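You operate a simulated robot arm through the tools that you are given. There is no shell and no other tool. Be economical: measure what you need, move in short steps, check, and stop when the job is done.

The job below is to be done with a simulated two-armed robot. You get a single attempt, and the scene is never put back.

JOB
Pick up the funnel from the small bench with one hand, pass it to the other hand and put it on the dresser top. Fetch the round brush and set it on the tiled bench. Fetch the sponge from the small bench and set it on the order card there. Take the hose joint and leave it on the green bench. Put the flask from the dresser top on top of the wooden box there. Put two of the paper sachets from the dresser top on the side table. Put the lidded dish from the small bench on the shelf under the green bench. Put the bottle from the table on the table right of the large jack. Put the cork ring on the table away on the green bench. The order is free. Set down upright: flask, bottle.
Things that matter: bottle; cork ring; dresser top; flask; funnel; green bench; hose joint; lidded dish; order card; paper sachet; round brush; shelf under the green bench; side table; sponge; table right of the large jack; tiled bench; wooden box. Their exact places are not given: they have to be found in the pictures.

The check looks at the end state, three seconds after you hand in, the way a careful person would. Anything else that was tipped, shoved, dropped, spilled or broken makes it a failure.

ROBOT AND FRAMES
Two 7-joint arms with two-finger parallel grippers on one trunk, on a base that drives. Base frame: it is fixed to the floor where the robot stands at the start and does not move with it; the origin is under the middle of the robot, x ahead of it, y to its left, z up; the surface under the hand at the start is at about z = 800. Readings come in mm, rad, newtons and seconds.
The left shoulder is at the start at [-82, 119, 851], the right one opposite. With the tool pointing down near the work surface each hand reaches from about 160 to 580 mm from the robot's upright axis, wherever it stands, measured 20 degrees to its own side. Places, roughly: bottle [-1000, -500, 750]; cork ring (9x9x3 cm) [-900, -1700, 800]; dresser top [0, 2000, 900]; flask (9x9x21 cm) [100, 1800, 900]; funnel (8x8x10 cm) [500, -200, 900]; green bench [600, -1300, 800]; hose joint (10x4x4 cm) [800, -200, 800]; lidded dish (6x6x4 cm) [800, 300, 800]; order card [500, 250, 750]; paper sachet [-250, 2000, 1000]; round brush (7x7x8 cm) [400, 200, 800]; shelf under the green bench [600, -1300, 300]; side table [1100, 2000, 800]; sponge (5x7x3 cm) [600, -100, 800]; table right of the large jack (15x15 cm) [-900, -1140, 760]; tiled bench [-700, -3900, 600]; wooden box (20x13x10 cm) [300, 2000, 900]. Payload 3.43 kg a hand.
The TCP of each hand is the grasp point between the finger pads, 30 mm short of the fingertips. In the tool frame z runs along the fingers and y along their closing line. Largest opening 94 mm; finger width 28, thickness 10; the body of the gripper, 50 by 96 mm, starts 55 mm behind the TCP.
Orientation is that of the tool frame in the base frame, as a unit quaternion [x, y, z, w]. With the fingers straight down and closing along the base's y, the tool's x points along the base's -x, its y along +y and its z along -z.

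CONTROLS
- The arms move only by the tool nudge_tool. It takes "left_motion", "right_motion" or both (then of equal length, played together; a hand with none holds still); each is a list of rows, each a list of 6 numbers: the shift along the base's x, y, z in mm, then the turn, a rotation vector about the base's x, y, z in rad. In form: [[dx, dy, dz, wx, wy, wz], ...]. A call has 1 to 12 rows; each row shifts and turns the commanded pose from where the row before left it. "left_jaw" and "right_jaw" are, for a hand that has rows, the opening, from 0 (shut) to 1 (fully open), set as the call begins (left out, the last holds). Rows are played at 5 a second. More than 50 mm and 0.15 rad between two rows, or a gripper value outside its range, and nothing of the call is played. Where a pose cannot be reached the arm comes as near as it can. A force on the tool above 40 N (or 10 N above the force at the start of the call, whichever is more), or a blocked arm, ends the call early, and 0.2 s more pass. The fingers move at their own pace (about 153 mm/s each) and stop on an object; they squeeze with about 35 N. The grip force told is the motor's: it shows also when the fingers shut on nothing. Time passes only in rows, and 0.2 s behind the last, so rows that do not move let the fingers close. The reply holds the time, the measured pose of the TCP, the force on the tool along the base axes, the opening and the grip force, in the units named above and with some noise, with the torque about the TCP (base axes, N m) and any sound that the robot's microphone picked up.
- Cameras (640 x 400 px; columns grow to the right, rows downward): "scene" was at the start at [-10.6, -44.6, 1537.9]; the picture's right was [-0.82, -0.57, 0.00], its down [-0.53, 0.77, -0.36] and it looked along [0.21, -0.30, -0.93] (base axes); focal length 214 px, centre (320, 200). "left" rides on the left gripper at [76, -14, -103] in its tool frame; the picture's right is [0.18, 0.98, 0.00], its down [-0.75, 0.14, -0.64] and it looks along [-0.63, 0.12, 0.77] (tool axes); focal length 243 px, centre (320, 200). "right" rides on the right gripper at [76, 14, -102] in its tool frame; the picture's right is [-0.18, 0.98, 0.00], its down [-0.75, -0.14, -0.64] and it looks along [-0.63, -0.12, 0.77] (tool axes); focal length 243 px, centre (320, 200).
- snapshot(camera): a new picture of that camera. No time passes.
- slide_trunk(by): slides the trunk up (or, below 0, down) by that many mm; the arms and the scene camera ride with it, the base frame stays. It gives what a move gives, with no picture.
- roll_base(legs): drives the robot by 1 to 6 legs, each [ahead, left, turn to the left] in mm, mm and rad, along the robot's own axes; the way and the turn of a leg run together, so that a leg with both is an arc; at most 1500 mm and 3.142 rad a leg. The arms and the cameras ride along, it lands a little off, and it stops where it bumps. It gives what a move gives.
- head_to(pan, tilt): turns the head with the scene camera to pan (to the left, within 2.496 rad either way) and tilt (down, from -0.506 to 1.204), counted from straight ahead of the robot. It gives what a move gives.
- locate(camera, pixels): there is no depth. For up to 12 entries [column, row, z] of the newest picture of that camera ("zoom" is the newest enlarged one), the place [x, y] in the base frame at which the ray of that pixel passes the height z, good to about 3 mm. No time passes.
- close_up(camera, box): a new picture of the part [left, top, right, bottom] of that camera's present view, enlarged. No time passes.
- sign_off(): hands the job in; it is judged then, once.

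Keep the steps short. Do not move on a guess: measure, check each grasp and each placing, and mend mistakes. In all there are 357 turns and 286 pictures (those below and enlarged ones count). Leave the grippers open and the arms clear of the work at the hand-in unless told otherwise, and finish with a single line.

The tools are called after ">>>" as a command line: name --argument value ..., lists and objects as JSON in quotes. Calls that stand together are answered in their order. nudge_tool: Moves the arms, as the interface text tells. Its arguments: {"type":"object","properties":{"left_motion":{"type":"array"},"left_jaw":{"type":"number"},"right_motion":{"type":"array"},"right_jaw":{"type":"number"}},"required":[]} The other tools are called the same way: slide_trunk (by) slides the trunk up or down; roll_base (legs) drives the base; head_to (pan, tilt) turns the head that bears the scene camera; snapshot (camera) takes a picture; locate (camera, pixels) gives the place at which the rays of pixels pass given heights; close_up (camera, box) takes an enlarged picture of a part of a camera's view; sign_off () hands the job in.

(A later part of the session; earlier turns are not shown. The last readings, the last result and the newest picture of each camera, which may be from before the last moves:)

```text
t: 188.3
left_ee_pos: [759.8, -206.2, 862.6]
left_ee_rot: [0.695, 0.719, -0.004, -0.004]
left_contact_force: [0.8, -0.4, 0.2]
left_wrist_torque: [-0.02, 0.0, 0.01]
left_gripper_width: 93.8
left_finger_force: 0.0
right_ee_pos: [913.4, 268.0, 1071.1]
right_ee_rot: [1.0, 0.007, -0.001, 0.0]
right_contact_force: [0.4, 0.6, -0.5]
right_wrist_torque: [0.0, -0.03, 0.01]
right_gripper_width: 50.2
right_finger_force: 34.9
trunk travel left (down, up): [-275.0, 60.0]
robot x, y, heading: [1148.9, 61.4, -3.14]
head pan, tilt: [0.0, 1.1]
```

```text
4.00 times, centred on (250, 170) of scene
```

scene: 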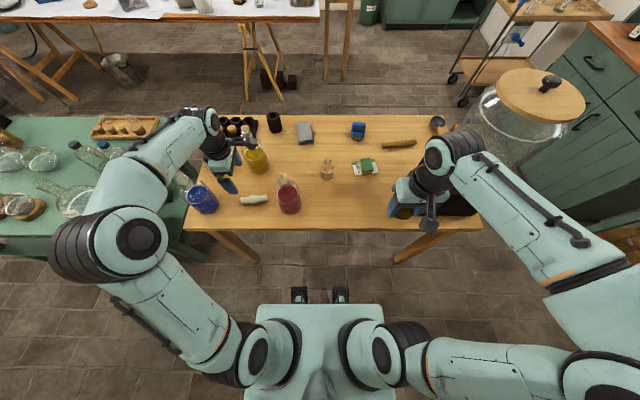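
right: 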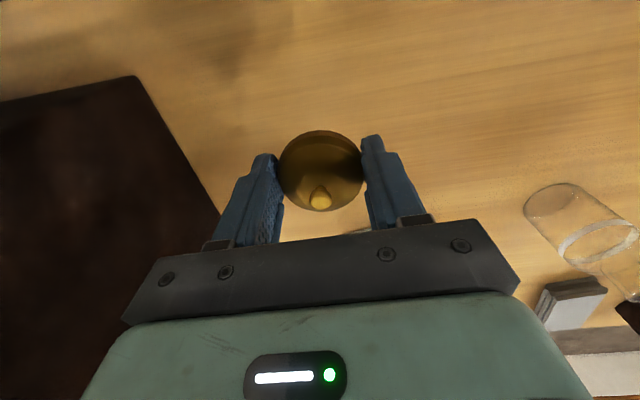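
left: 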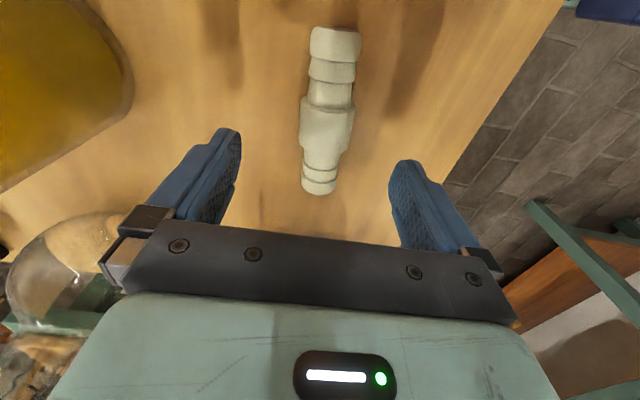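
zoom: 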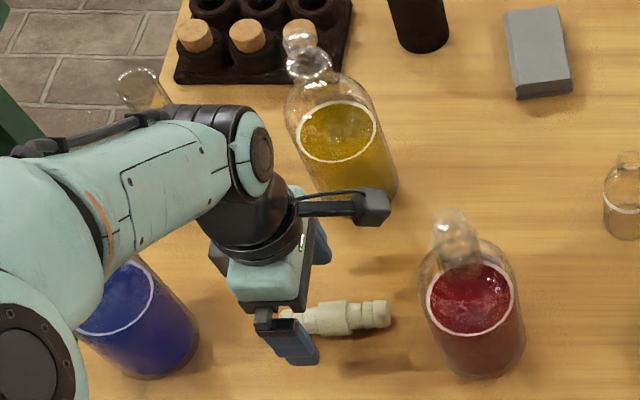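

>>> locate --camera "zoom" --pixels '[[250, 150, 1062], [130, 200, 1062], [130, 200, 1100], [20, 360, 1080], [20, 360, 1120], [120, 250, 1062]]'

>>> snapshot --camera "scene"

```text
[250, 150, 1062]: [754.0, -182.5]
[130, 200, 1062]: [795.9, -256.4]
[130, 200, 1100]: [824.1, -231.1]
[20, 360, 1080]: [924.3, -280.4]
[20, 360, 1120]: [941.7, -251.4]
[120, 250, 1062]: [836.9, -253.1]
```

```text
130 pictures are left
```

scene: 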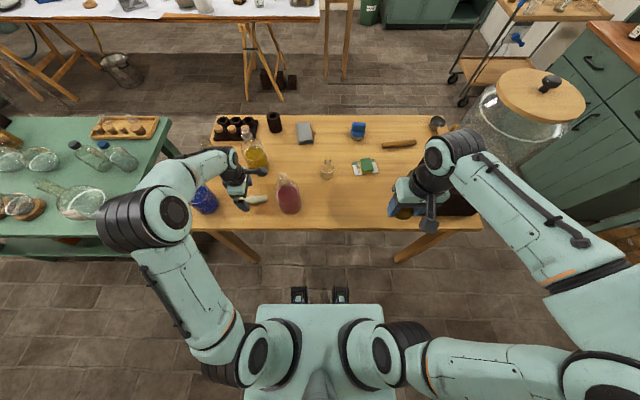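

Hose is centred between the fingers. Shift +8 in y, go down to 834, close.

>>> nudge_tool --left_motion '[[1, 8, -15, 0, 0, 0], [0, 0, -13, 0, 0, 0]]'

>>> nudge_tool --left_motion '[[0, 0, 0, 0, 0, 0], [0, 0, 0, 0, 0, 0], [0, 0, 0, 0, 0, 0]]' --left_jaw 0.0

>>> snapshot --camera "left"

```text
t: 188.9
left_ee_pos: [762.0, -198.9, 835.7]
left_ee_rot: [0.694, 0.72, -0.003, -0.003]
left_contact_force: [-0.6, 0.4, -0.1]
left_wrist_torque: [-0.02, 0.0, 0.03]
left_gripper_width: 93.9
left_finger_force: 0.0
right_ee_pos: [913.6, 267.7, 1070.8]
right_ee_rot: [1.0, 0.008, -0.002, 0.001]
right_contact_force: [0.6, 0.6, 0.3]
right_wrist_torque: [0.0, 0.02, -0.03]
right_gripper_width: 50.4
right_finger_force: 34.8
trunk travel left (down, up): [-275.0, 60.0]
robot x, y, heading: [1150.1, 61.4, -3.141]
head pan, tilt: [0.0, 1.1]
```

```text
t: 189.7
left_ee_pos: [763.2, -197.6, 836.3]
left_ee_rot: [0.695, 0.719, -0.004, -0.002]
left_contact_force: [-0.2, -0.8, 0.1]
left_wrist_torque: [0.0, 0.02, 0.01]
left_gripper_width: 29.9
left_finger_force: 34.7
right_ee_pos: [914.5, 269.3, 1069.4]
right_ee_rot: [1.0, 0.007, -0.001, 0.001]
right_contact_force: [-0.1, 0.4, -0.5]
right_wrist_torque: [0.0, 0.03, -0.03]
right_gripper_width: 49.7
right_finger_force: 35.5
trunk travel left (down, up): [-275.0, 60.0]
robot x, y, heading: [1153.8, 59.1, -3.138]
head pan, tilt: [0.0, 1.1]
```

```text
129 pictures are left
```

left: 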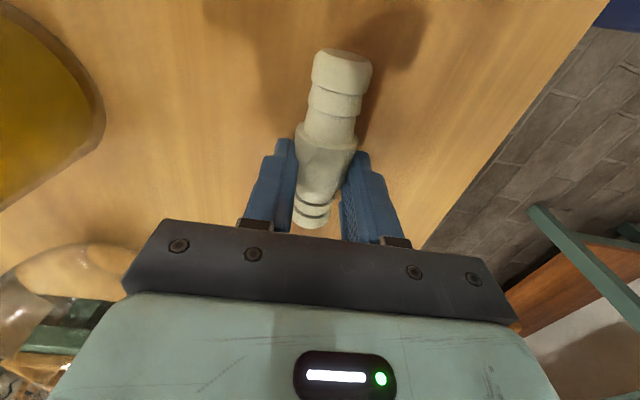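

Gripped (30 mm). Lift straight up, checking hold.

>>> nudge_tool --left_motion '[[0, 0, 15, 0, 0, 0], [0, 0, 30, 0, 0, 0], [0, 0, 40, 0, 0, 0], [0, 0, 40, 0, 0, 0], [0, 0, 40, 0, 0, 0], [0, 0, 40, 0, 0, 0], [0, 0, 40, 0, 0, 0]]'

>>> snapshot --camera "left"

```text
t: 191.3
left_ee_pos: [762.5, -196.3, 1080.3]
left_ee_rot: [0.696, 0.719, -0.004, -0.003]
left_contact_force: [-0.2, -0.2, -0.3]
left_wrist_torque: [-0.03, 0.01, 0.0]
left_gripper_width: 30.4
left_finger_force: 34.9
right_ee_pos: [913.3, 268.7, 1070.3]
right_ee_rot: [1.0, 0.009, -0.001, 0.001]
right_contact_force: [0.1, 0.7, -1.2]
right_wrist_torque: [-0.01, -0.02, 0.01]
right_gripper_width: 49.7
right_finger_force: 35.3
trunk travel left (down, up): [-275.0, 60.0]
robot x, y, heading: [1147.5, 59.7, -3.14]
head pan, tilt: [0.0, 1.1]
```

```text
128 pictures are left
```

left: 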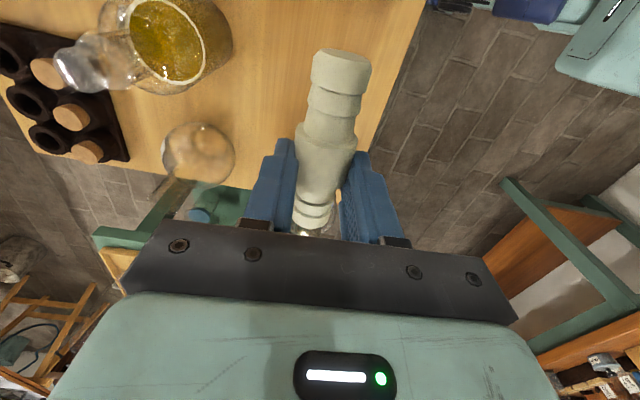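

Bring the left hand back, then drive along to the green bench and look.

>>> nudge_tool --left_motion '[[28, 10, 8, 0, 0, 0], [28, 10, 8, 0, 0, 0], [28, 10, 8, 0, 0, 0], [28, 10, 8, 0, 0, 0], [28, 10, 8, 0, 0, 0], [28, 10, 0, 0, 0, 0]]'

>>> roll_base --legs '[[-90, 0, 0], [0, 700, 0]]'

>>> head_to --pan 0.6 --tilt 0.7

>>> snapshot --camera "scene"

```text
t: 192.7
left_ee_pos: [927.8, -137.2, 1119.6]
left_ee_rot: [0.696, 0.718, -0.003, -0.003]
left_contact_force: [0.4, 0.0, -0.1]
left_wrist_torque: [-0.04, -0.03, 0.0]
left_gripper_width: 30.1
left_finger_force: 35.2
right_ee_pos: [913.7, 268.5, 1070.2]
right_ee_rot: [1.0, 0.008, -0.001, 0.001]
right_contact_force: [0.6, -0.2, 0.0]
right_wrist_torque: [-0.01, 0.0, -0.01]
right_gripper_width: 50.1
right_finger_force: 34.9
trunk travel left (down, up): [-275.0, 60.0]
robot x, y, heading: [1151.7, 61.9, -3.14]
head pan, tilt: [0.0, 1.1]
```

```text
t: 200.1
left_ee_pos: [1022.3, -847.6, 1118.9]
left_ee_rot: [0.693, 0.721, -0.004, -0.003]
left_contact_force: [0.0, 0.7, -0.6]
left_wrist_torque: [0.01, -0.01, 0.01]
left_gripper_width: 30.1
left_finger_force: 35.0
right_ee_pos: [1006.2, -442.1, 1069.7]
right_ee_rot: [1.0, 0.011, -0.001, 0.001]
right_contact_force: [0.3, -0.4, 0.1]
right_wrist_torque: [-0.01, 0.01, 0.01]
right_gripper_width: 49.8
right_finger_force: 35.5
trunk travel left (down, up): [-275.0, 60.0]
robot x, y, heading: [1247.1, -645.6, -3.138]
head pan, tilt: [0.0, 1.1]
```

```text
t: 201.1
left_ee_pos: [1022.9, -849.0, 1119.6]
left_ee_rot: [0.692, 0.722, -0.004, -0.002]
left_contact_force: [-0.2, -0.4, -1.6]
left_wrist_torque: [0.0, -0.02, 0.01]
left_gripper_width: 30.0
left_finger_force: 35.6
right_ee_pos: [1006.2, -443.3, 1071.0]
right_ee_rot: [1.0, 0.011, -0.001, 0.001]
right_contact_force: [-0.4, 0.2, -0.7]
right_wrist_torque: [-0.01, 0.01, 0.02]
right_gripper_width: 50.2
right_finger_force: 34.9
trunk travel left (down, up): [-275.0, 60.0]
robot x, y, heading: [1243.6, -652.2, -3.133]
head pan, tilt: [0.6, 0.7]
```

```text
127 pictures are left
```

scene: 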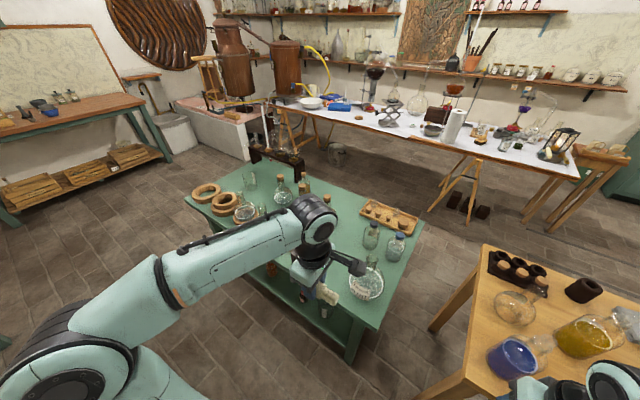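

>>> roll_base --legs '[[0, 480, 0]]'

>>> head_to --pan 0.0 --tilt 0.8

>>> snapshot --camera "scene"

```text
t: 205.7
left_ee_pos: [1026.5, -1322.0, 1119.2]
left_ee_rot: [0.693, 0.721, -0.003, -0.002]
left_contact_force: [0.5, -0.3, 0.0]
left_wrist_torque: [-0.01, 0.03, 0.0]
left_gripper_width: 30.1
left_finger_force: 34.9
right_ee_pos: [1009.4, -915.1, 1071.1]
right_ee_rot: [1.0, 0.01, 0.0, 0.0]
right_contact_force: [-0.1, -0.5, -1.2]
right_wrist_torque: [0.01, 0.01, 0.02]
right_gripper_width: 50.1
right_finger_force: 35.5
trunk travel left (down, up): [-275.0, 60.0]
robot x, y, heading: [1251.4, -1119.0, -3.135]
head pan, tilt: [0.6, 0.7]
```

```text
t: 206.7
left_ee_pos: [1025.0, -1322.7, 1119.3]
left_ee_rot: [0.694, 0.72, -0.004, -0.002]
left_contact_force: [-0.2, -0.7, -0.5]
left_wrist_torque: [-0.04, 0.02, -0.03]
left_gripper_width: 30.0
left_finger_force: 35.0
right_ee_pos: [1011.0, -917.4, 1071.8]
right_ee_rot: [1.0, 0.01, -0.001, 0.002]
right_contact_force: [-0.6, 0.1, -0.1]
right_wrist_torque: [0.01, -0.01, -0.02]
right_gripper_width: 50.0
right_finger_force: 34.9
trunk travel left (down, up): [-275.0, 60.0]
robot x, y, heading: [1247.4, -1123.5, -3.137]
head pan, tilt: [0.0, 0.799]
```

```text
126 pictures are left
```

scene: 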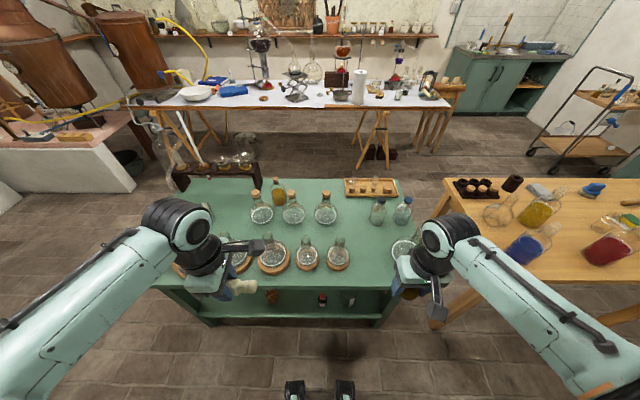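

>>> close_up --camera "scene" --box '[160, 170, 440, 345]'

```text
2.29 times, centred on (300, 258) of scene
```

zoom: 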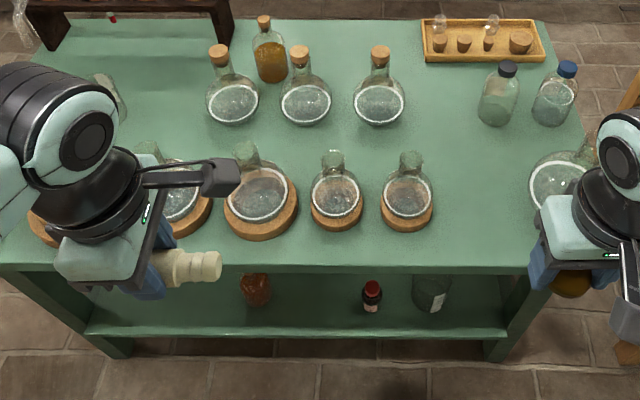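

>>> locate --camera "zoom" --pixels '[[300, 262, 800], [548, 262, 800], [483, 200, 800], [407, 230, 800], [560, 215, 800], [85, 335, 300], [500, 335, 300], [440, 312, 300], [372, 312, 300], [258, 305, 300], [110, 358, 0], [497, 360, 0]]'

>>> snapshot --camera "right"

>>> snapshot --camera "left"

```text
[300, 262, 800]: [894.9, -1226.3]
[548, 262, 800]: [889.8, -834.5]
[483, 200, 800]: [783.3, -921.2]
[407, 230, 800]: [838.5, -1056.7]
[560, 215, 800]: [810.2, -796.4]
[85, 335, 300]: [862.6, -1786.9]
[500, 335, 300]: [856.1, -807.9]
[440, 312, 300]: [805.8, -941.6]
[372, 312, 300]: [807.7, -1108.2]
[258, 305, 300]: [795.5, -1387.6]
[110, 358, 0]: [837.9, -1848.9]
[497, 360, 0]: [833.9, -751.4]
```

```text
124 pictures are left
```

right: 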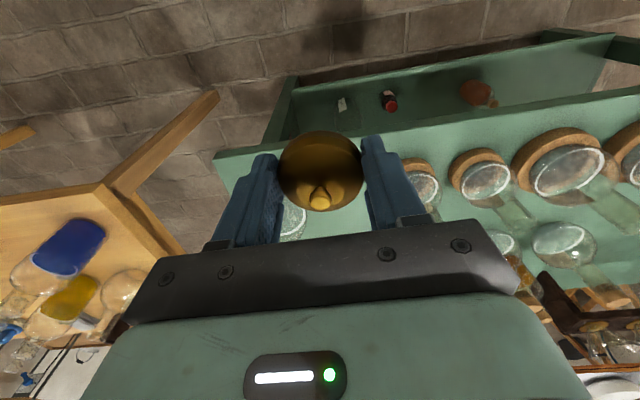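

```text
123 pictures are left
```

left: 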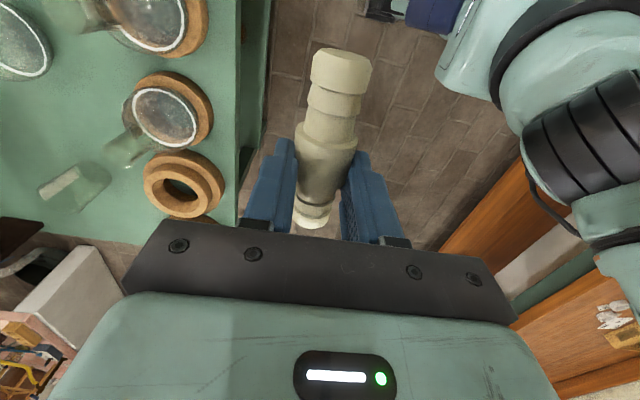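

Free spot on the green bench top at about (785,-920), between the 4th ring and the right flask. Move the robot to y≈-790 and yaw the left hand back so the hose lies along x.

>>> roll_base --legs '[[0, -330, 0]]'

>>> nudge_tool --left_motion '[[-5, 5, 0, 0, 0, -0.145], [-5, 5, 0, 0, 0, -0.145], [-5, 5, 0, 0, 0, -0.145], [-5, 5, 0, 0, 0, -0.145], [-5, 5, 0, 0, 0, -0.145], [-5, 5, 0, 0, 0, -0.145], [-5, 5, 0, 0, 0, -0.145], [-5, 5, 0, 0, 0, -0.145], [-5, 5, 0, 0, 0, -0.145], [-5, 5, 0, 0, 0, -0.145], [-5, 5, 0, 0, 0, -0.145]]'

>>> snapshot --camera "scene"

>>> snapshot --camera "left"

```text
t: 210.2
left_ee_pos: [1022.8, -987.8, 1119.6]
left_ee_rot: [0.694, 0.719, -0.004, -0.003]
left_contact_force: [-0.9, -0.9, 0.3]
left_wrist_torque: [-0.03, -0.01, -0.01]
left_gripper_width: 30.1
left_finger_force: 34.8
right_ee_pos: [1009.2, -582.8, 1070.8]
right_ee_rot: [1.0, 0.008, -0.001, 0.0]
right_contact_force: [0.0, 0.3, -1.6]
right_wrist_torque: [0.04, -0.01, 0.02]
right_gripper_width: 49.8
right_finger_force: 35.0
trunk travel left (down, up): [-275.0, 60.0]
robot x, y, heading: [1245.4, -788.8, -3.137]
head pan, tilt: [0.0, 0.799]
```

```text
t: 212.6
left_ee_pos: [968.7, -933.3, 1119.2]
left_ee_rot: [1.0, 0.004, -0.001, -0.005]
left_contact_force: [0.3, 0.0, 0.0]
left_wrist_torque: [0.01, 0.02, -0.02]
left_gripper_width: 29.9
left_finger_force: 34.4
right_ee_pos: [1009.6, -582.4, 1069.3]
right_ee_rot: [1.0, 0.009, -0.001, 0.001]
right_contact_force: [-0.3, 0.0, -0.8]
right_wrist_torque: [0.02, 0.0, 0.01]
right_gripper_width: 49.7
right_finger_force: 34.8
trunk travel left (down, up): [-275.0, 60.0]
robot x, y, heading: [1243.7, -793.2, -3.138]
head pan, tilt: [0.0, 0.799]
```

```text
122 pictures are left
```

scene: 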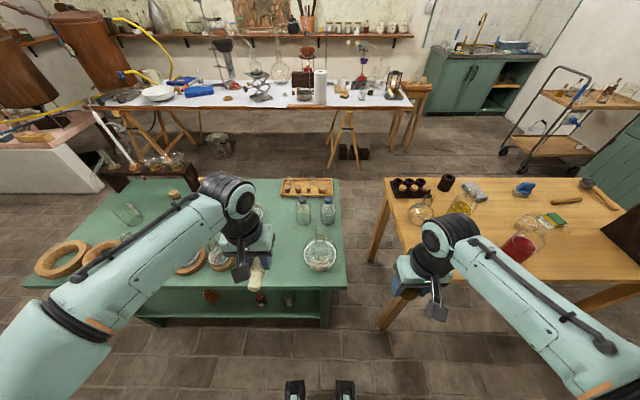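

```text
121 pictures are left
```

left: 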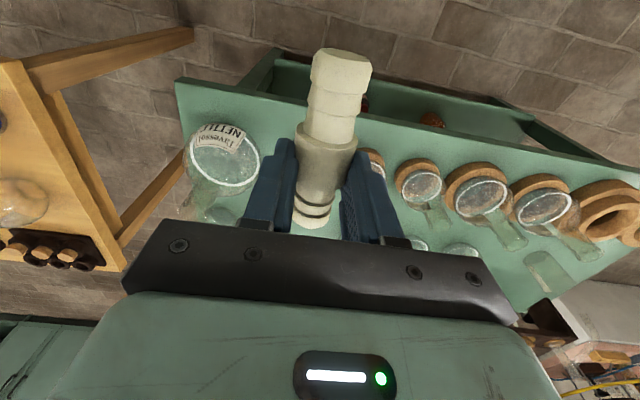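

>>> locate --camera "scene" --pixels '[[320, 271, 800], [303, 258, 800], [337, 258, 800], [346, 286, 800], [338, 180, 800]]'

>>> locate --camera "left" --pixels '[[222, 122, 805], [190, 150, 820], [262, 160, 820], [385, 165, 800], [372, 149, 800], [178, 80, 800], [398, 175, 800]]'

```text
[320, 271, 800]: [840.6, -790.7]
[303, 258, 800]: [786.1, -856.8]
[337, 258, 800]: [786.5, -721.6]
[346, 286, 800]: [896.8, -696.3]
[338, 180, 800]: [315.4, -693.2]
```

```text
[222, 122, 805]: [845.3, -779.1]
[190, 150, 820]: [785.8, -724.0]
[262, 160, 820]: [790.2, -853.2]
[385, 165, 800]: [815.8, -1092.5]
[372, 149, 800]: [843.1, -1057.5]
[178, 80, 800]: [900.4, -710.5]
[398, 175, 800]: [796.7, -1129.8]
```

Free window y −1000…−860 at z 800. Move the hose over (800,-930) and down.

>>> nudge_tool --left_motion '[[-42, 0, -20, 0, 0, 0], [-42, 0, -20, 0, 0, 0], [-42, 0, -20, 0, 0, 0], [-42, 2, -20, 0, 0, 0], [0, 0, -45, 0, 0, 0], [0, 0, -45, 0, 0, 0]]'

>>> snapshot --camera "left"

>>> snapshot --camera "scene"

```text
t: 214.0
left_ee_pos: [799.7, -933.1, 946.3]
left_ee_rot: [1.0, 0.005, 0.0, -0.004]
left_contact_force: [0.2, -0.3, -0.5]
left_wrist_torque: [0.03, 0.0, 0.03]
left_gripper_width: 30.1
left_finger_force: 34.7
right_ee_pos: [1009.0, -582.6, 1070.8]
right_ee_rot: [1.0, 0.009, -0.001, 0.002]
right_contact_force: [-0.4, 0.1, -0.8]
right_wrist_torque: [0.01, -0.03, 0.02]
right_gripper_width: 50.0
right_finger_force: 35.0
trunk travel left (down, up): [-275.0, 60.0]
robot x, y, heading: [1244.1, -787.3, -3.139]
head pan, tilt: [0.0, 0.799]
```

```text
120 pictures are left
```

left: 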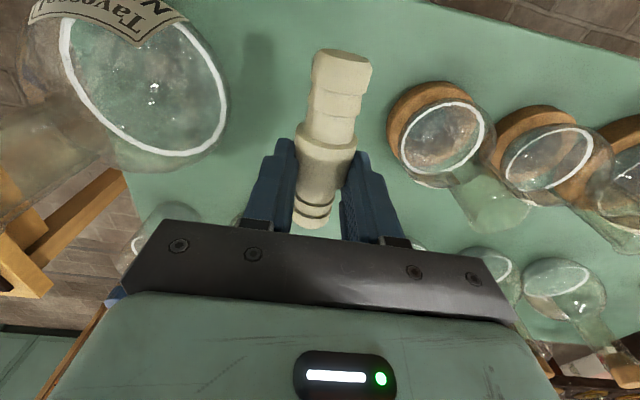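

```text
119 pictures are left
```

scene: 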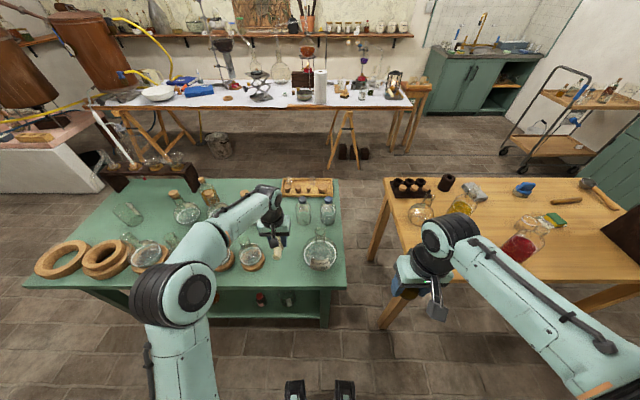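

>>> nudge_tool --left_motion '[[0, 0, -45, 0, 0, 0], [0, 0, -40, 0, 0, 0], [0, 0, -14, 0, 0, 0], [0, 0, -5, 0, 0, 0]]'

>>> nudge_tool --left_motion '[[0, 0, -3, 0, 0, 0], [0, 0, -3, 0, 0, 0]]'

```text
t: 215.0
left_ee_pos: [799.3, -932.0, 844.9]
left_ee_rot: [1.0, 0.005, -0.001, -0.004]
left_contact_force: [-0.9, 0.0, -0.7]
left_wrist_torque: [-0.04, -0.02, 0.0]
left_gripper_width: 30.1
left_finger_force: 35.5
right_ee_pos: [1009.7, -582.7, 1071.2]
right_ee_rot: [1.0, 0.009, -0.001, 0.001]
right_contact_force: [0.0, 0.0, -0.1]
right_wrist_torque: [-0.01, 0.0, 0.0]
right_gripper_width: 50.1
right_finger_force: 35.1
trunk travel left (down, up): [-275.0, 60.0]
robot x, y, heading: [1249.0, -789.4, -3.136]
head pan, tilt: [0.0, 0.799]
```

```text
t: 215.6
left_ee_pos: [799.7, -931.7, 839.0]
left_ee_rot: [1.0, 0.006, -0.002, -0.005]
left_contact_force: [-0.3, -0.2, -0.7]
left_wrist_torque: [-0.03, 0.01, 0.01]
left_gripper_width: 30.1
left_finger_force: 34.7
right_ee_pos: [1009.0, -582.5, 1071.2]
right_ee_rot: [1.0, 0.009, -0.001, 0.001]
right_contact_force: [-0.1, -0.8, -0.9]
right_wrist_torque: [0.02, -0.01, -0.04]
right_gripper_width: 50.0
right_finger_force: 35.0
trunk travel left (down, up): [-275.0, 60.0]
robot x, y, heading: [1245.0, -786.7, -3.14]
head pan, tilt: [0.0, 0.799]
```

>>> nudge_tool --left_motion '[[0, 0, -2, 0, 0, 0], [0, 0, -2, 0, 0, 0]]'

>>> nudge_tool --left_motion '[[0, 0, -2, 0, 0, 0], [0, 0, 0, 0, 0, 0]]'

```text
t: 216.2
left_ee_pos: [800.6, -931.2, 835.5]
left_ee_rot: [1.0, 0.006, -0.001, -0.004]
left_contact_force: [0.2, -0.3, -0.5]
left_wrist_torque: [-0.01, 0.03, -0.04]
left_gripper_width: 29.9
left_finger_force: 35.1
right_ee_pos: [1010.0, -582.8, 1071.0]
right_ee_rot: [1.0, 0.009, -0.001, 0.0]
right_contact_force: [0.5, 0.7, -1.2]
right_wrist_torque: [0.01, 0.01, 0.0]
right_gripper_width: 50.0
right_finger_force: 35.1
trunk travel left (down, up): [-275.0, 60.0]
robot x, y, heading: [1249.0, -792.6, -3.134]
head pan, tilt: [0.0, 0.799]
```

```text
t: 216.8
left_ee_pos: [799.6, -930.8, 833.3]
left_ee_rot: [1.0, 0.005, 0.0, -0.005]
left_contact_force: [1.0, -0.6, 0.0]
left_wrist_torque: [0.0, -0.05, 0.05]
left_gripper_width: 30.0
left_finger_force: 35.2
right_ee_pos: [1009.4, -582.7, 1071.0]
right_ee_rot: [1.0, 0.009, -0.001, 0.001]
right_contact_force: [0.3, -0.5, 0.0]
right_wrist_torque: [-0.02, 0.0, 0.02]
right_gripper_width: 50.0
right_finger_force: 34.9
trunk travel left (down, up): [-275.0, 60.0]
robot x, y, heading: [1249.5, -787.4, -3.131]
head pan, tilt: [0.0, 0.799]
```

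>>> nudge_tool --left_motion '[[0, 0, -2, 0, 0, 0], [0, 0, 0, 0, 0, 0]]'

>>> nudge_tool --left_motion '[[0, 0, -2, 0, 0, 0], [0, 0, 0, 0, 0, 0]]'

```text
t: 217.4
left_ee_pos: [800.8, -931.6, 831.2]
left_ee_rot: [1.0, 0.005, 0.0, -0.004]
left_contact_force: [-0.4, -0.4, -1.3]
left_wrist_torque: [0.0, 0.01, 0.0]
left_gripper_width: 29.8
left_finger_force: 34.6
right_ee_pos: [1009.3, -582.4, 1070.5]
right_ee_rot: [1.0, 0.009, -0.001, 0.001]
right_contact_force: [0.0, 0.7, -0.3]
right_wrist_torque: [-0.03, 0.01, 0.0]
right_gripper_width: 50.0
right_finger_force: 35.1
trunk travel left (down, up): [-275.0, 60.0]
robot x, y, heading: [1244.5, -787.9, -3.137]
head pan, tilt: [0.0, 0.799]
```

```text
t: 218.0
left_ee_pos: [799.9, -931.8, 830.8]
left_ee_rot: [1.0, 0.006, -0.001, -0.004]
left_contact_force: [-0.1, 0.2, 0.3]
left_wrist_torque: [0.01, 0.0, 0.0]
left_gripper_width: 30.0
left_finger_force: 35.1
right_ee_pos: [1009.8, -584.2, 1070.3]
right_ee_rot: [1.0, 0.009, 0.0, 0.001]
right_contact_force: [0.8, 0.0, -0.6]
right_wrist_torque: [0.01, 0.0, 0.02]
right_gripper_width: 49.9
right_finger_force: 35.4
trunk travel left (down, up): [-275.0, 60.0]
robot x, y, heading: [1248.3, -786.4, -3.136]
head pan, tilt: [0.0, 0.799]
```

>>> nudge_tool --left_motion '[[0, 0, -2, 0, 0, 0], [0, 0, -2, 0, 0, 0]]'

>>> nudge_tool --left_motion '[[0, 0, -2, 0, 0, 0], [0, 0, -2, 0, 0, 0]]'

```text
t: 218.6
left_ee_pos: [800.4, -931.7, 825.3]
left_ee_rot: [1.0, 0.005, 0.0, -0.004]
left_contact_force: [0.0, -0.3, 0.0]
left_wrist_torque: [-0.02, 0.02, -0.01]
left_gripper_width: 30.2
left_finger_force: 35.0
right_ee_pos: [1009.4, -582.3, 1071.4]
right_ee_rot: [1.0, 0.008, -0.001, 0.001]
right_contact_force: [0.1, 0.0, -0.9]
right_wrist_torque: [-0.01, -0.01, 0.0]
right_gripper_width: 50.3
right_finger_force: 34.7
trunk travel left (down, up): [-275.0, 60.0]
robot x, y, heading: [1249.5, -788.5, -3.137]
head pan, tilt: [0.0, 0.799]
```

```text
t: 219.2
left_ee_pos: [800.9, -930.9, 821.6]
left_ee_rot: [1.0, 0.005, -0.002, -0.004]
left_contact_force: [0.2, -0.4, -0.4]
left_wrist_torque: [-0.02, -0.03, 0.0]
left_gripper_width: 30.0
left_finger_force: 34.4
right_ee_pos: [1009.0, -583.0, 1070.2]
right_ee_rot: [1.0, 0.008, -0.002, 0.001]
right_contact_force: [-0.1, 0.0, -0.3]
right_wrist_torque: [0.04, -0.01, 0.01]
right_gripper_width: 50.0
right_finger_force: 35.1
trunk travel left (down, up): [-275.0, 60.0]
robot x, y, heading: [1246.3, -790.1, -3.14]
head pan, tilt: [0.0, 0.799]
```

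>>> nudge_tool --left_motion '[[0, 0, -3, 0, 0, 0], [0, 0, -3, 0, 0, 0], [0, 0, -2, 0, 0, 0]]'

>>> snapshot --camera "left"

```text
t: 220.0
left_ee_pos: [799.4, -931.6, 814.3]
left_ee_rot: [1.0, 0.005, -0.003, -0.005]
left_contact_force: [0.4, -1.9, 9.7]
left_wrist_torque: [-0.1, -0.28, 0.0]
left_gripper_width: 30.2
left_finger_force: 34.6
right_ee_pos: [1009.4, -583.2, 1071.1]
right_ee_rot: [1.0, 0.008, -0.001, 0.001]
right_contact_force: [0.4, 0.0, -0.8]
right_wrist_torque: [-0.03, 0.01, -0.02]
right_gripper_width: 50.2
right_finger_force: 34.7
trunk travel left (down, up): [-275.0, 60.0]
robot x, y, heading: [1248.7, -793.1, -3.141]
head pan, tilt: [0.0, 0.799]
```

```text
118 pictures are left
```

left: 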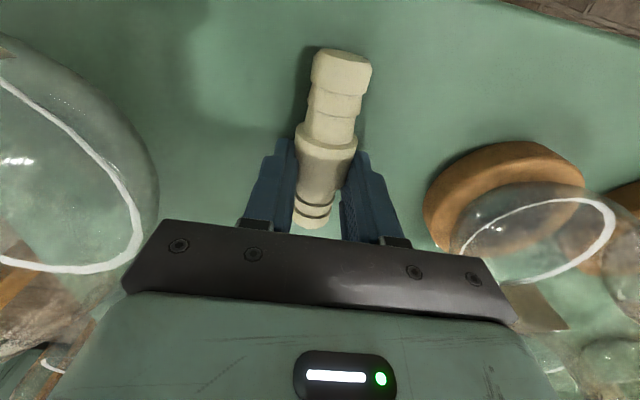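

Contact (top is ≈780). Open only slightly (0.5) so the fingers stay clear of the flask, then rise.

>>> nudge_tool --left_motion '[[0, 0, 1, 0, 0, 0], [0, 0, 0, 0, 0, 0], [0, 0, 0, 0, 0, 0]]' --left_jaw 0.5

>>> nudge_tool --left_motion '[[0, 0, 30, 0, 0, 0], [0, 0, 45, 0, 0, 0], [0, 0, 45, 0, 0, 0], [0, 0, 45, 0, 0, 0], [10, 0, 45, 0, 0, 0], [40, 0, 20, 0, 0, 0], [45, 0, 10, 0, 0, 0], [45, 0, 0, 0, 0, 0]]'

>>> snapshot --camera "left"

```text
t: 220.8
left_ee_pos: [800.7, -931.1, 815.6]
left_ee_rot: [1.0, 0.006, -0.001, -0.004]
left_contact_force: [-0.6, 0.3, -1.1]
left_wrist_torque: [0.0, -0.02, 0.0]
left_gripper_width: 46.9
left_finger_force: 0.0
right_ee_pos: [1009.4, -582.4, 1069.9]
right_ee_rot: [1.0, 0.009, -0.001, 0.001]
right_contact_force: [0.8, 0.1, 0.3]
right_wrist_torque: [-0.02, 0.0, -0.01]
right_gripper_width: 50.2
right_finger_force: 35.4
trunk travel left (down, up): [-275.0, 60.0]
robot x, y, heading: [1247.3, -787.1, -3.139]
head pan, tilt: [0.0, 0.799]
```

```text
t: 222.6
left_ee_pos: [941.6, -929.4, 1051.6]
left_ee_rot: [1.0, 0.006, -0.002, -0.004]
left_contact_force: [-0.5, 0.8, 0.1]
left_wrist_torque: [-0.03, 0.01, 0.04]
left_gripper_width: 47.0
left_finger_force: 0.1
right_ee_pos: [1010.1, -582.7, 1071.4]
right_ee_rot: [1.0, 0.009, 0.0, 0.0]
right_contact_force: [0.4, 0.1, -0.5]
right_wrist_torque: [0.01, 0.05, 0.01]
right_gripper_width: 49.9
right_finger_force: 35.3
trunk travel left (down, up): [-275.0, 60.0]
robot x, y, heading: [1245.4, -789.6, -3.138]
head pan, tilt: [0.0, 0.799]
```

```text
117 pictures are left
```

left: 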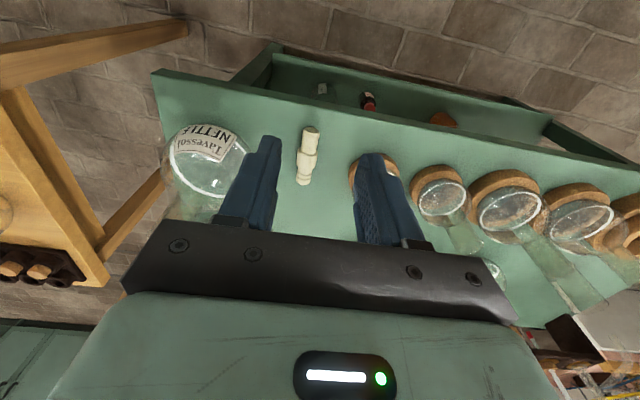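

Hose joint placed. Next the dish onto the shelf: bring the left hand back, drive to y≈-1440, and look at the shelf.

>>> nudge_tool --left_motion '[[35, 0, 15, 0, 0, 0], [35, 0, 15, 0, 0, 0], [35, 0, 15, 0, 0, 0]]' --left_jaw 1.0

>>> roll_base --legs '[[0, 650, 0]]'

>>> head_to --pan -0.3 --tilt 0.9

>>> snapshot --camera "scene"

>>> snapshot --camera "right"

```text
t: 223.4
left_ee_pos: [1047.2, -930.0, 1097.8]
left_ee_rot: [1.0, 0.005, -0.001, -0.004]
left_contact_force: [0.2, -0.2, -0.8]
left_wrist_torque: [0.0, 0.01, -0.01]
left_gripper_width: 93.9
left_finger_force: 0.2
right_ee_pos: [1010.8, -582.9, 1071.6]
right_ee_rot: [1.0, 0.008, -0.001, 0.0]
right_contact_force: [-0.4, -0.3, -0.4]
right_wrist_torque: [0.05, 0.0, -0.01]
right_gripper_width: 50.0
right_finger_force: 35.0
trunk travel left (down, up): [-275.0, 60.0]
robot x, y, heading: [1249.6, -790.3, -3.137]
head pan, tilt: [0.0, 0.799]
```

```text
t: 229.6
left_ee_pos: [1048.4, -1584.2, 1099.3]
left_ee_rot: [1.0, 0.006, -0.001, -0.004]
left_contact_force: [-0.3, 0.1, -0.3]
left_wrist_torque: [-0.02, 0.02, 0.02]
left_gripper_width: 93.8
left_finger_force: 0.0
right_ee_pos: [1011.6, -1236.8, 1069.1]
right_ee_rot: [1.0, 0.01, -0.001, 0.0]
right_contact_force: [0.1, 0.1, -0.4]
right_wrist_torque: [-0.01, -0.03, -0.01]
right_gripper_width: 49.9
right_finger_force: 35.2
trunk travel left (down, up): [-275.0, 60.0]
robot x, y, heading: [1253.1, -1441.9, -3.136]
head pan, tilt: [0.0, 0.799]
```

```text
t: 230.4
left_ee_pos: [1048.9, -1584.7, 1098.7]
left_ee_rot: [1.0, 0.007, 0.0, -0.004]
left_contact_force: [-1.1, 0.3, 0.0]
left_wrist_torque: [0.0, 0.01, 0.0]
left_gripper_width: 94.1
left_finger_force: 0.1
right_ee_pos: [1012.4, -1237.2, 1069.9]
right_ee_rot: [1.0, 0.011, -0.001, 0.001]
right_contact_force: [0.1, -0.8, 0.1]
right_wrist_torque: [0.03, -0.01, 0.0]
right_gripper_width: 49.9
right_finger_force: 34.9
trunk travel left (down, up): [-275.0, 60.0]
robot x, y, heading: [1248.1, -1447.1, -3.134]
head pan, tilt: [-0.3, 0.901]
```

```text
116 pictures are left
```

scene: 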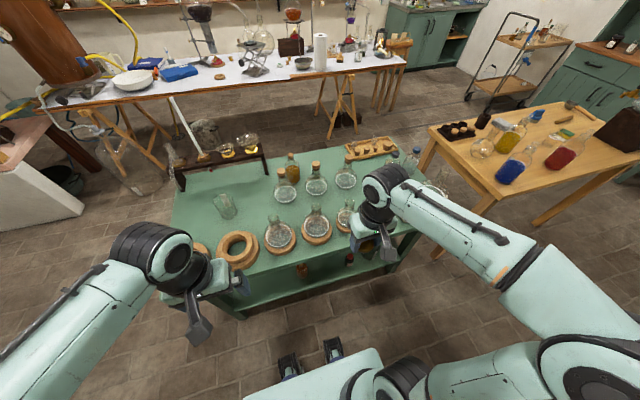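

```text
115 pictures are left
```

right: 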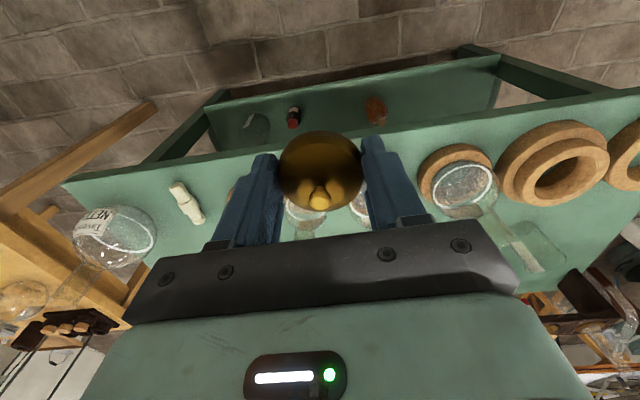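

>>> locate --camera "right" --pixels '[[292, 108, 300], [374, 98, 300], [300, 95, 300], [360, 85, 300], [300, 95, 250], [480, 60, 300], [330, 130, 300]]'

>>> locate --camera "scene" --pixels '[[303, 275, 300], [349, 263, 300], [300, 305, 300], [245, 320, 300], [300, 305, 250]]'

>>> close_up --camera "scene" --box '[220, 220, 420, 330]'

```text
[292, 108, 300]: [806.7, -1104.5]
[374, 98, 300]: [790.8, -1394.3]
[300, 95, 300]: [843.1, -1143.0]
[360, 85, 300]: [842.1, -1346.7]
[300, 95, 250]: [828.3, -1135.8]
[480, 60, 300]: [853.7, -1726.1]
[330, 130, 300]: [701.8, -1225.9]
```

```text
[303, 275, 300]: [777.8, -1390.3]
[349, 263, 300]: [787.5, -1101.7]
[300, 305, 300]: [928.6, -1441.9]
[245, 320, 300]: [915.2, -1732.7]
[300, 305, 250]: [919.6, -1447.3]
```

```text
3.20 times, centred on (320, 275) of scene
```

zoom: 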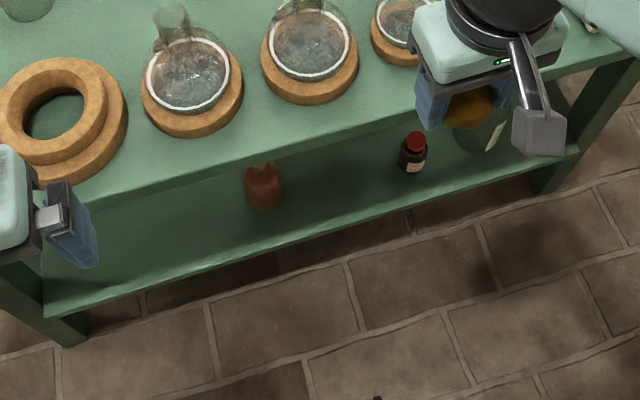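

Target on shelf: (800,-1240), free between the small bottle (−1104) and the red jar (−1392). Lower the trunk with both hands outside the bench edge.

>>> slide_trunk --by -270

>>> snapshot --camera "scene"

```text
t: 233.2
left_ee_pos: [1048.8, -1584.2, 829.1]
left_ee_rot: [1.0, 0.007, -0.001, -0.004]
left_contact_force: [0.3, -0.2, -0.1]
left_wrist_torque: [-0.01, 0.02, -0.01]
left_gripper_width: 93.8
left_finger_force: 0.0
right_ee_pos: [1011.2, -1238.1, 800.4]
right_ee_rot: [1.0, 0.01, -0.001, 0.001]
right_contact_force: [0.8, 0.0, -0.1]
right_wrist_torque: [-0.02, 0.0, 0.02]
right_gripper_width: 50.2
right_finger_force: 35.6
trunk travel left (down, up): [-5.0, 330.0]
robot x, y, heading: [1253.5, -1444.7, -3.141]
head pan, tilt: [-0.3, 0.901]
```

```text
113 pictures are left
```

scene: 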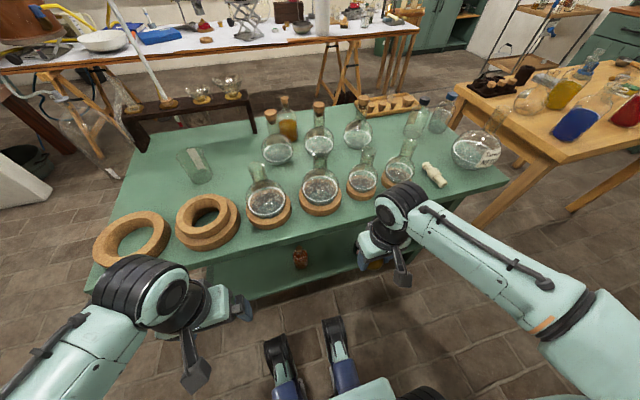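

Lower the right hand outside the bench to z≈400.

>>> nudge_tool --right_motion '[[0, 0, -44, 0, 0, 0], [0, 0, -44, 0, 0, 0], [0, 0, -44, 0, 0, 0], [0, 0, -44, 0, 0, 0], [0, 0, -44, 0, 0, 0], [0, 0, -44, 0, 0, 0], [0, 0, -44, 0, 0, 0], [0, 0, -44, 0, 0, 0], [0, 0, -44, 0, 0, 0]]'

>>> snapshot --camera "scene"

>>> snapshot --camera "right"

```text
t: 235.2
left_ee_pos: [1048.5, -1585.0, 828.8]
left_ee_rot: [1.0, 0.006, -0.002, -0.005]
left_contact_force: [0.3, -0.1, -0.6]
left_wrist_torque: [0.01, 0.03, 0.0]
left_gripper_width: 94.0
left_finger_force: 0.1
right_ee_pos: [1011.7, -1238.7, 405.3]
right_ee_rot: [1.0, 0.011, -0.001, 0.0]
right_contact_force: [-0.5, 0.8, -0.5]
right_wrist_torque: [-0.05, 0.0, 0.0]
right_gripper_width: 50.2
right_finger_force: 34.8
trunk travel left (down, up): [-5.0, 330.0]
robot x, y, heading: [1249.9, -1445.3, -3.137]
head pan, tilt: [-0.3, 0.901]
```

```text
112 pictures are left
```

scene: 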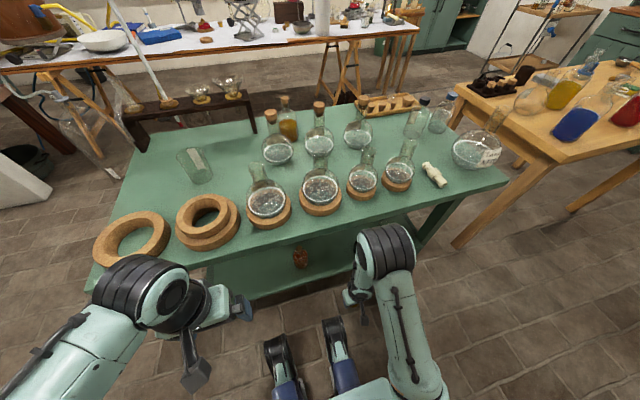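

```text
111 pictures are left
```

right: 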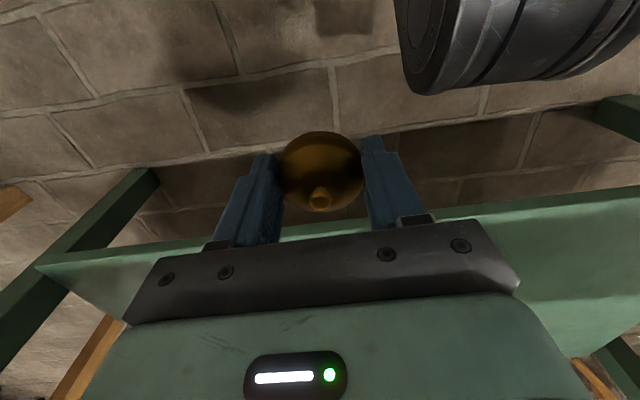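

Clear. Move in under the bench top at z≈370.

>>> nudge_tool --right_motion '[[-35, 0, -10, 0, 0, 0], [-35, 0, -10, 0, 0, 0], [-35, 0, -5, 0, 0, 0], [-35, 0, -5, 0, 0, 0]]'

>>> snapshot --camera "scene"

>>> snapshot --camera "right"

```text
t: 236.2
left_ee_pos: [1048.8, -1584.9, 828.9]
left_ee_rot: [1.0, 0.006, -0.001, -0.004]
left_contact_force: [-0.3, 0.4, 0.3]
left_wrist_torque: [0.0, -0.01, -0.01]
left_gripper_width: 94.0
left_finger_force: 0.0
right_ee_pos: [870.8, -1238.9, 374.0]
right_ee_rot: [1.0, 0.012, -0.001, 0.001]
right_contact_force: [-0.4, 0.7, -0.8]
right_wrist_torque: [0.04, 0.02, 0.02]
right_gripper_width: 50.0
right_finger_force: 35.3
trunk travel left (down, up): [-5.0, 330.0]
robot x, y, heading: [1247.8, -1442.6, -3.136]
head pan, tilt: [-0.3, 0.901]
```

```text
110 pictures are left
```

scene: 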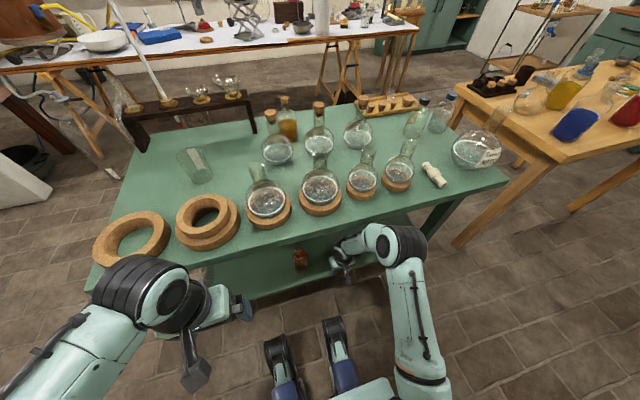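

```text
109 pictures are left
```

right: 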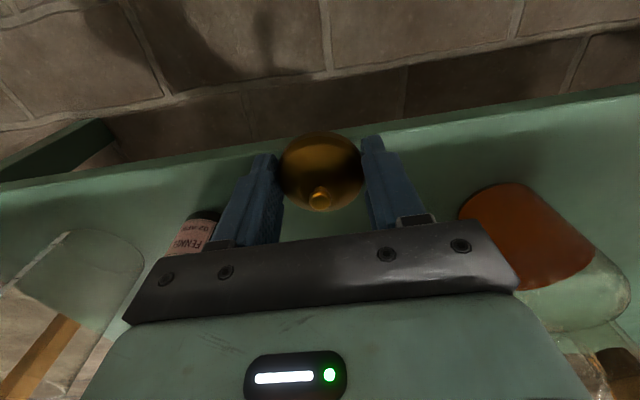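

>>> nudge_tool --right_motion '[[-33, 0, 0, 0, 0, 0], [-33, 0, 0, 0, 0, 0], [0, 0, -20, 0, 0, 0], [0, 0, -12, 0, 0, 0]]'

>>> snapshot --camera "right"

```text
t: 237.2
left_ee_pos: [1047.8, -1584.5, 828.0]
left_ee_rot: [1.0, 0.008, -0.001, -0.005]
left_contact_force: [-0.6, 1.0, -0.1]
left_wrist_torque: [-0.02, -0.03, 0.01]
left_gripper_width: 94.2
left_finger_force: 0.1
right_ee_pos: [805.7, -1240.0, 339.4]
right_ee_rot: [1.0, 0.012, 0.002, 0.002]
right_contact_force: [-0.9, -0.2, 0.2]
right_wrist_torque: [0.04, 0.03, -0.02]
right_gripper_width: 50.0
right_finger_force: 35.0
trunk travel left (down, up): [-5.0, 330.0]
robot x, y, heading: [1247.2, -1440.7, -3.137]
head pan, tilt: [-0.3, 0.901]
```

```text
108 pictures are left
```

right: 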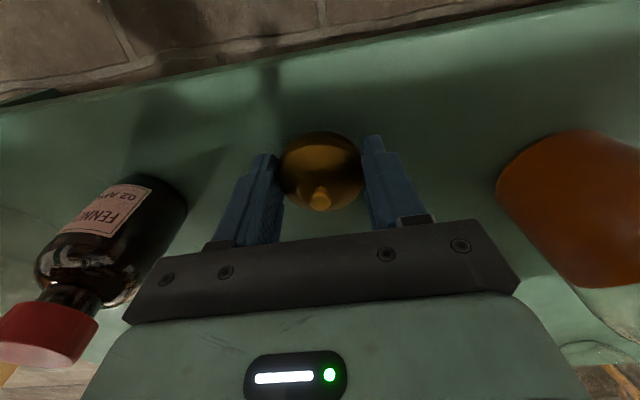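

Lower in 3 mm steps to contact.

>>> nudge_tool --right_motion '[[0, 0, -3, 0, 0, 0], [0, 0, -3, 0, 0, 0], [0, 0, -3, 0, 0, 0]]'

>>> nudge_tool --right_motion '[[0, 0, -3, 0, 0, 0], [0, 0, -3, 0, 0, 0]]'

```text
t: 238.0
left_ee_pos: [1048.9, -1584.5, 828.7]
left_ee_rot: [1.0, 0.007, -0.002, -0.005]
left_contact_force: [0.6, 0.2, 0.0]
left_wrist_torque: [0.02, 0.03, 0.01]
left_gripper_width: 94.0
left_finger_force: 0.1
right_ee_pos: [806.0, -1238.5, 333.2]
right_ee_rot: [1.0, 0.011, -0.001, 0.001]
right_contact_force: [0.3, 0.3, -0.8]
right_wrist_torque: [0.01, -0.05, -0.01]
right_gripper_width: 50.0
right_finger_force: 34.7
trunk travel left (down, up): [-5.0, 330.0]
robot x, y, heading: [1251.1, -1444.4, -3.132]
head pan, tilt: [-0.3, 0.901]
```

```text
t: 238.6
left_ee_pos: [1050.2, -1586.4, 828.5]
left_ee_rot: [1.0, 0.006, -0.002, -0.005]
left_contact_force: [0.4, 0.4, 0.8]
left_wrist_torque: [-0.01, 0.02, -0.01]
left_gripper_width: 94.0
left_finger_force: 0.0
right_ee_pos: [804.3, -1238.8, 330.3]
right_ee_rot: [1.0, 0.011, -0.004, 0.001]
right_contact_force: [6.8, 0.6, 29.9]
right_wrist_torque: [-0.02, -0.18, -0.02]
right_gripper_width: 50.3
right_finger_force: 34.6
trunk travel left (down, up): [-5.0, 330.0]
robot x, y, heading: [1248.7, -1441.6, -3.138]
head pan, tilt: [-0.3, 0.901]
```

Seated (shelf ≈299). Ease 3 mm, open moderately (0.8), rise a little, check.

>>> nudge_tool --right_motion '[[0, 0, 3, 0, 0, 0], [0, 0, 0, 0, 0, 0]]'

>>> nudge_tool --right_motion '[[0, 0, 0, 0, 0, 0], [0, 0, 0, 0, 0, 0], [0, 0, 0, 0, 0, 0]]' --right_jaw 0.85

>>> nudge_tool --right_motion '[[0, 0, 20, 0, 0, 0], [0, 0, 25, 0, 0, 0], [0, 0, 20, 0, 0, 0]]'

>>> snapshot --camera "right"

```text
t: 239.2
left_ee_pos: [1049.3, -1585.7, 828.3]
left_ee_rot: [1.0, 0.008, -0.001, -0.004]
left_contact_force: [-0.2, 0.6, -0.1]
left_wrist_torque: [0.01, 0.02, 0.03]
left_gripper_width: 94.1
left_finger_force: 0.1
right_ee_pos: [805.4, -1239.7, 330.4]
right_ee_rot: [1.0, 0.01, -0.002, 0.002]
right_contact_force: [-3.6, 0.1, 8.1]
right_wrist_torque: [0.02, 0.24, -0.01]
right_gripper_width: 50.2
right_finger_force: 35.2
trunk travel left (down, up): [-5.0, 330.0]
robot x, y, heading: [1246.6, -1444.8, -3.134]
head pan, tilt: [-0.3, 0.901]
```

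```text
t: 240.0
left_ee_pos: [1048.1, -1585.2, 828.9]
left_ee_rot: [1.0, 0.007, -0.001, -0.005]
left_contact_force: [0.2, -0.4, -0.6]
left_wrist_torque: [-0.02, 0.03, -0.01]
left_gripper_width: 93.8
left_finger_force: 0.0
right_ee_pos: [807.0, -1237.5, 330.3]
right_ee_rot: [1.0, 0.01, 0.0, 0.001]
right_contact_force: [0.0, -0.3, 0.7]
right_wrist_torque: [0.04, -0.05, -0.03]
right_gripper_width: 80.1
right_finger_force: 0.1
trunk travel left (down, up): [-5.0, 330.0]
robot x, y, heading: [1248.6, -1444.8, -3.135]
head pan, tilt: [-0.3, 0.901]
```

```text
t: 241.0
left_ee_pos: [1050.4, -1585.1, 829.3]
left_ee_rot: [1.0, 0.006, -0.002, -0.005]
left_contact_force: [-0.8, 0.0, -0.4]
left_wrist_torque: [0.02, -0.02, 0.01]
left_gripper_width: 93.9
left_finger_force: 0.0
right_ee_pos: [850.9, -1245.3, 341.4]
right_ee_rot: [0.998, 0.019, 0.058, 0.003]
right_contact_force: [1.4, 0.0, 0.1]
right_wrist_torque: [0.0, 0.02, 0.01]
right_gripper_width: 79.7
right_finger_force: 0.1
trunk travel left (down, up): [-5.0, 330.0]
robot x, y, heading: [1247.0, -1443.1, -3.14]
head pan, tilt: [-0.3, 0.901]
stopped in row 3 (right hand): the arm was blocked; the commanded pose is now the measured one
```

```text
107 pictures are left
```

right: 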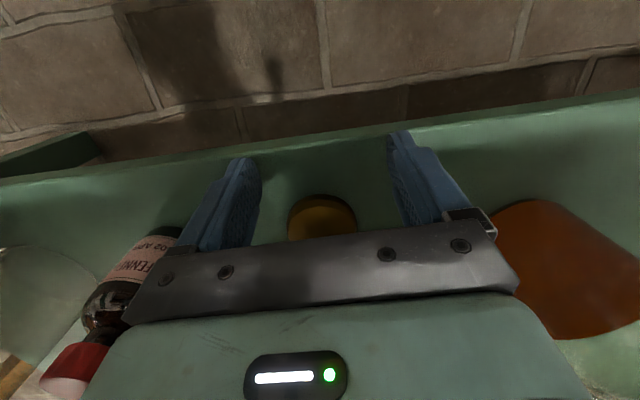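

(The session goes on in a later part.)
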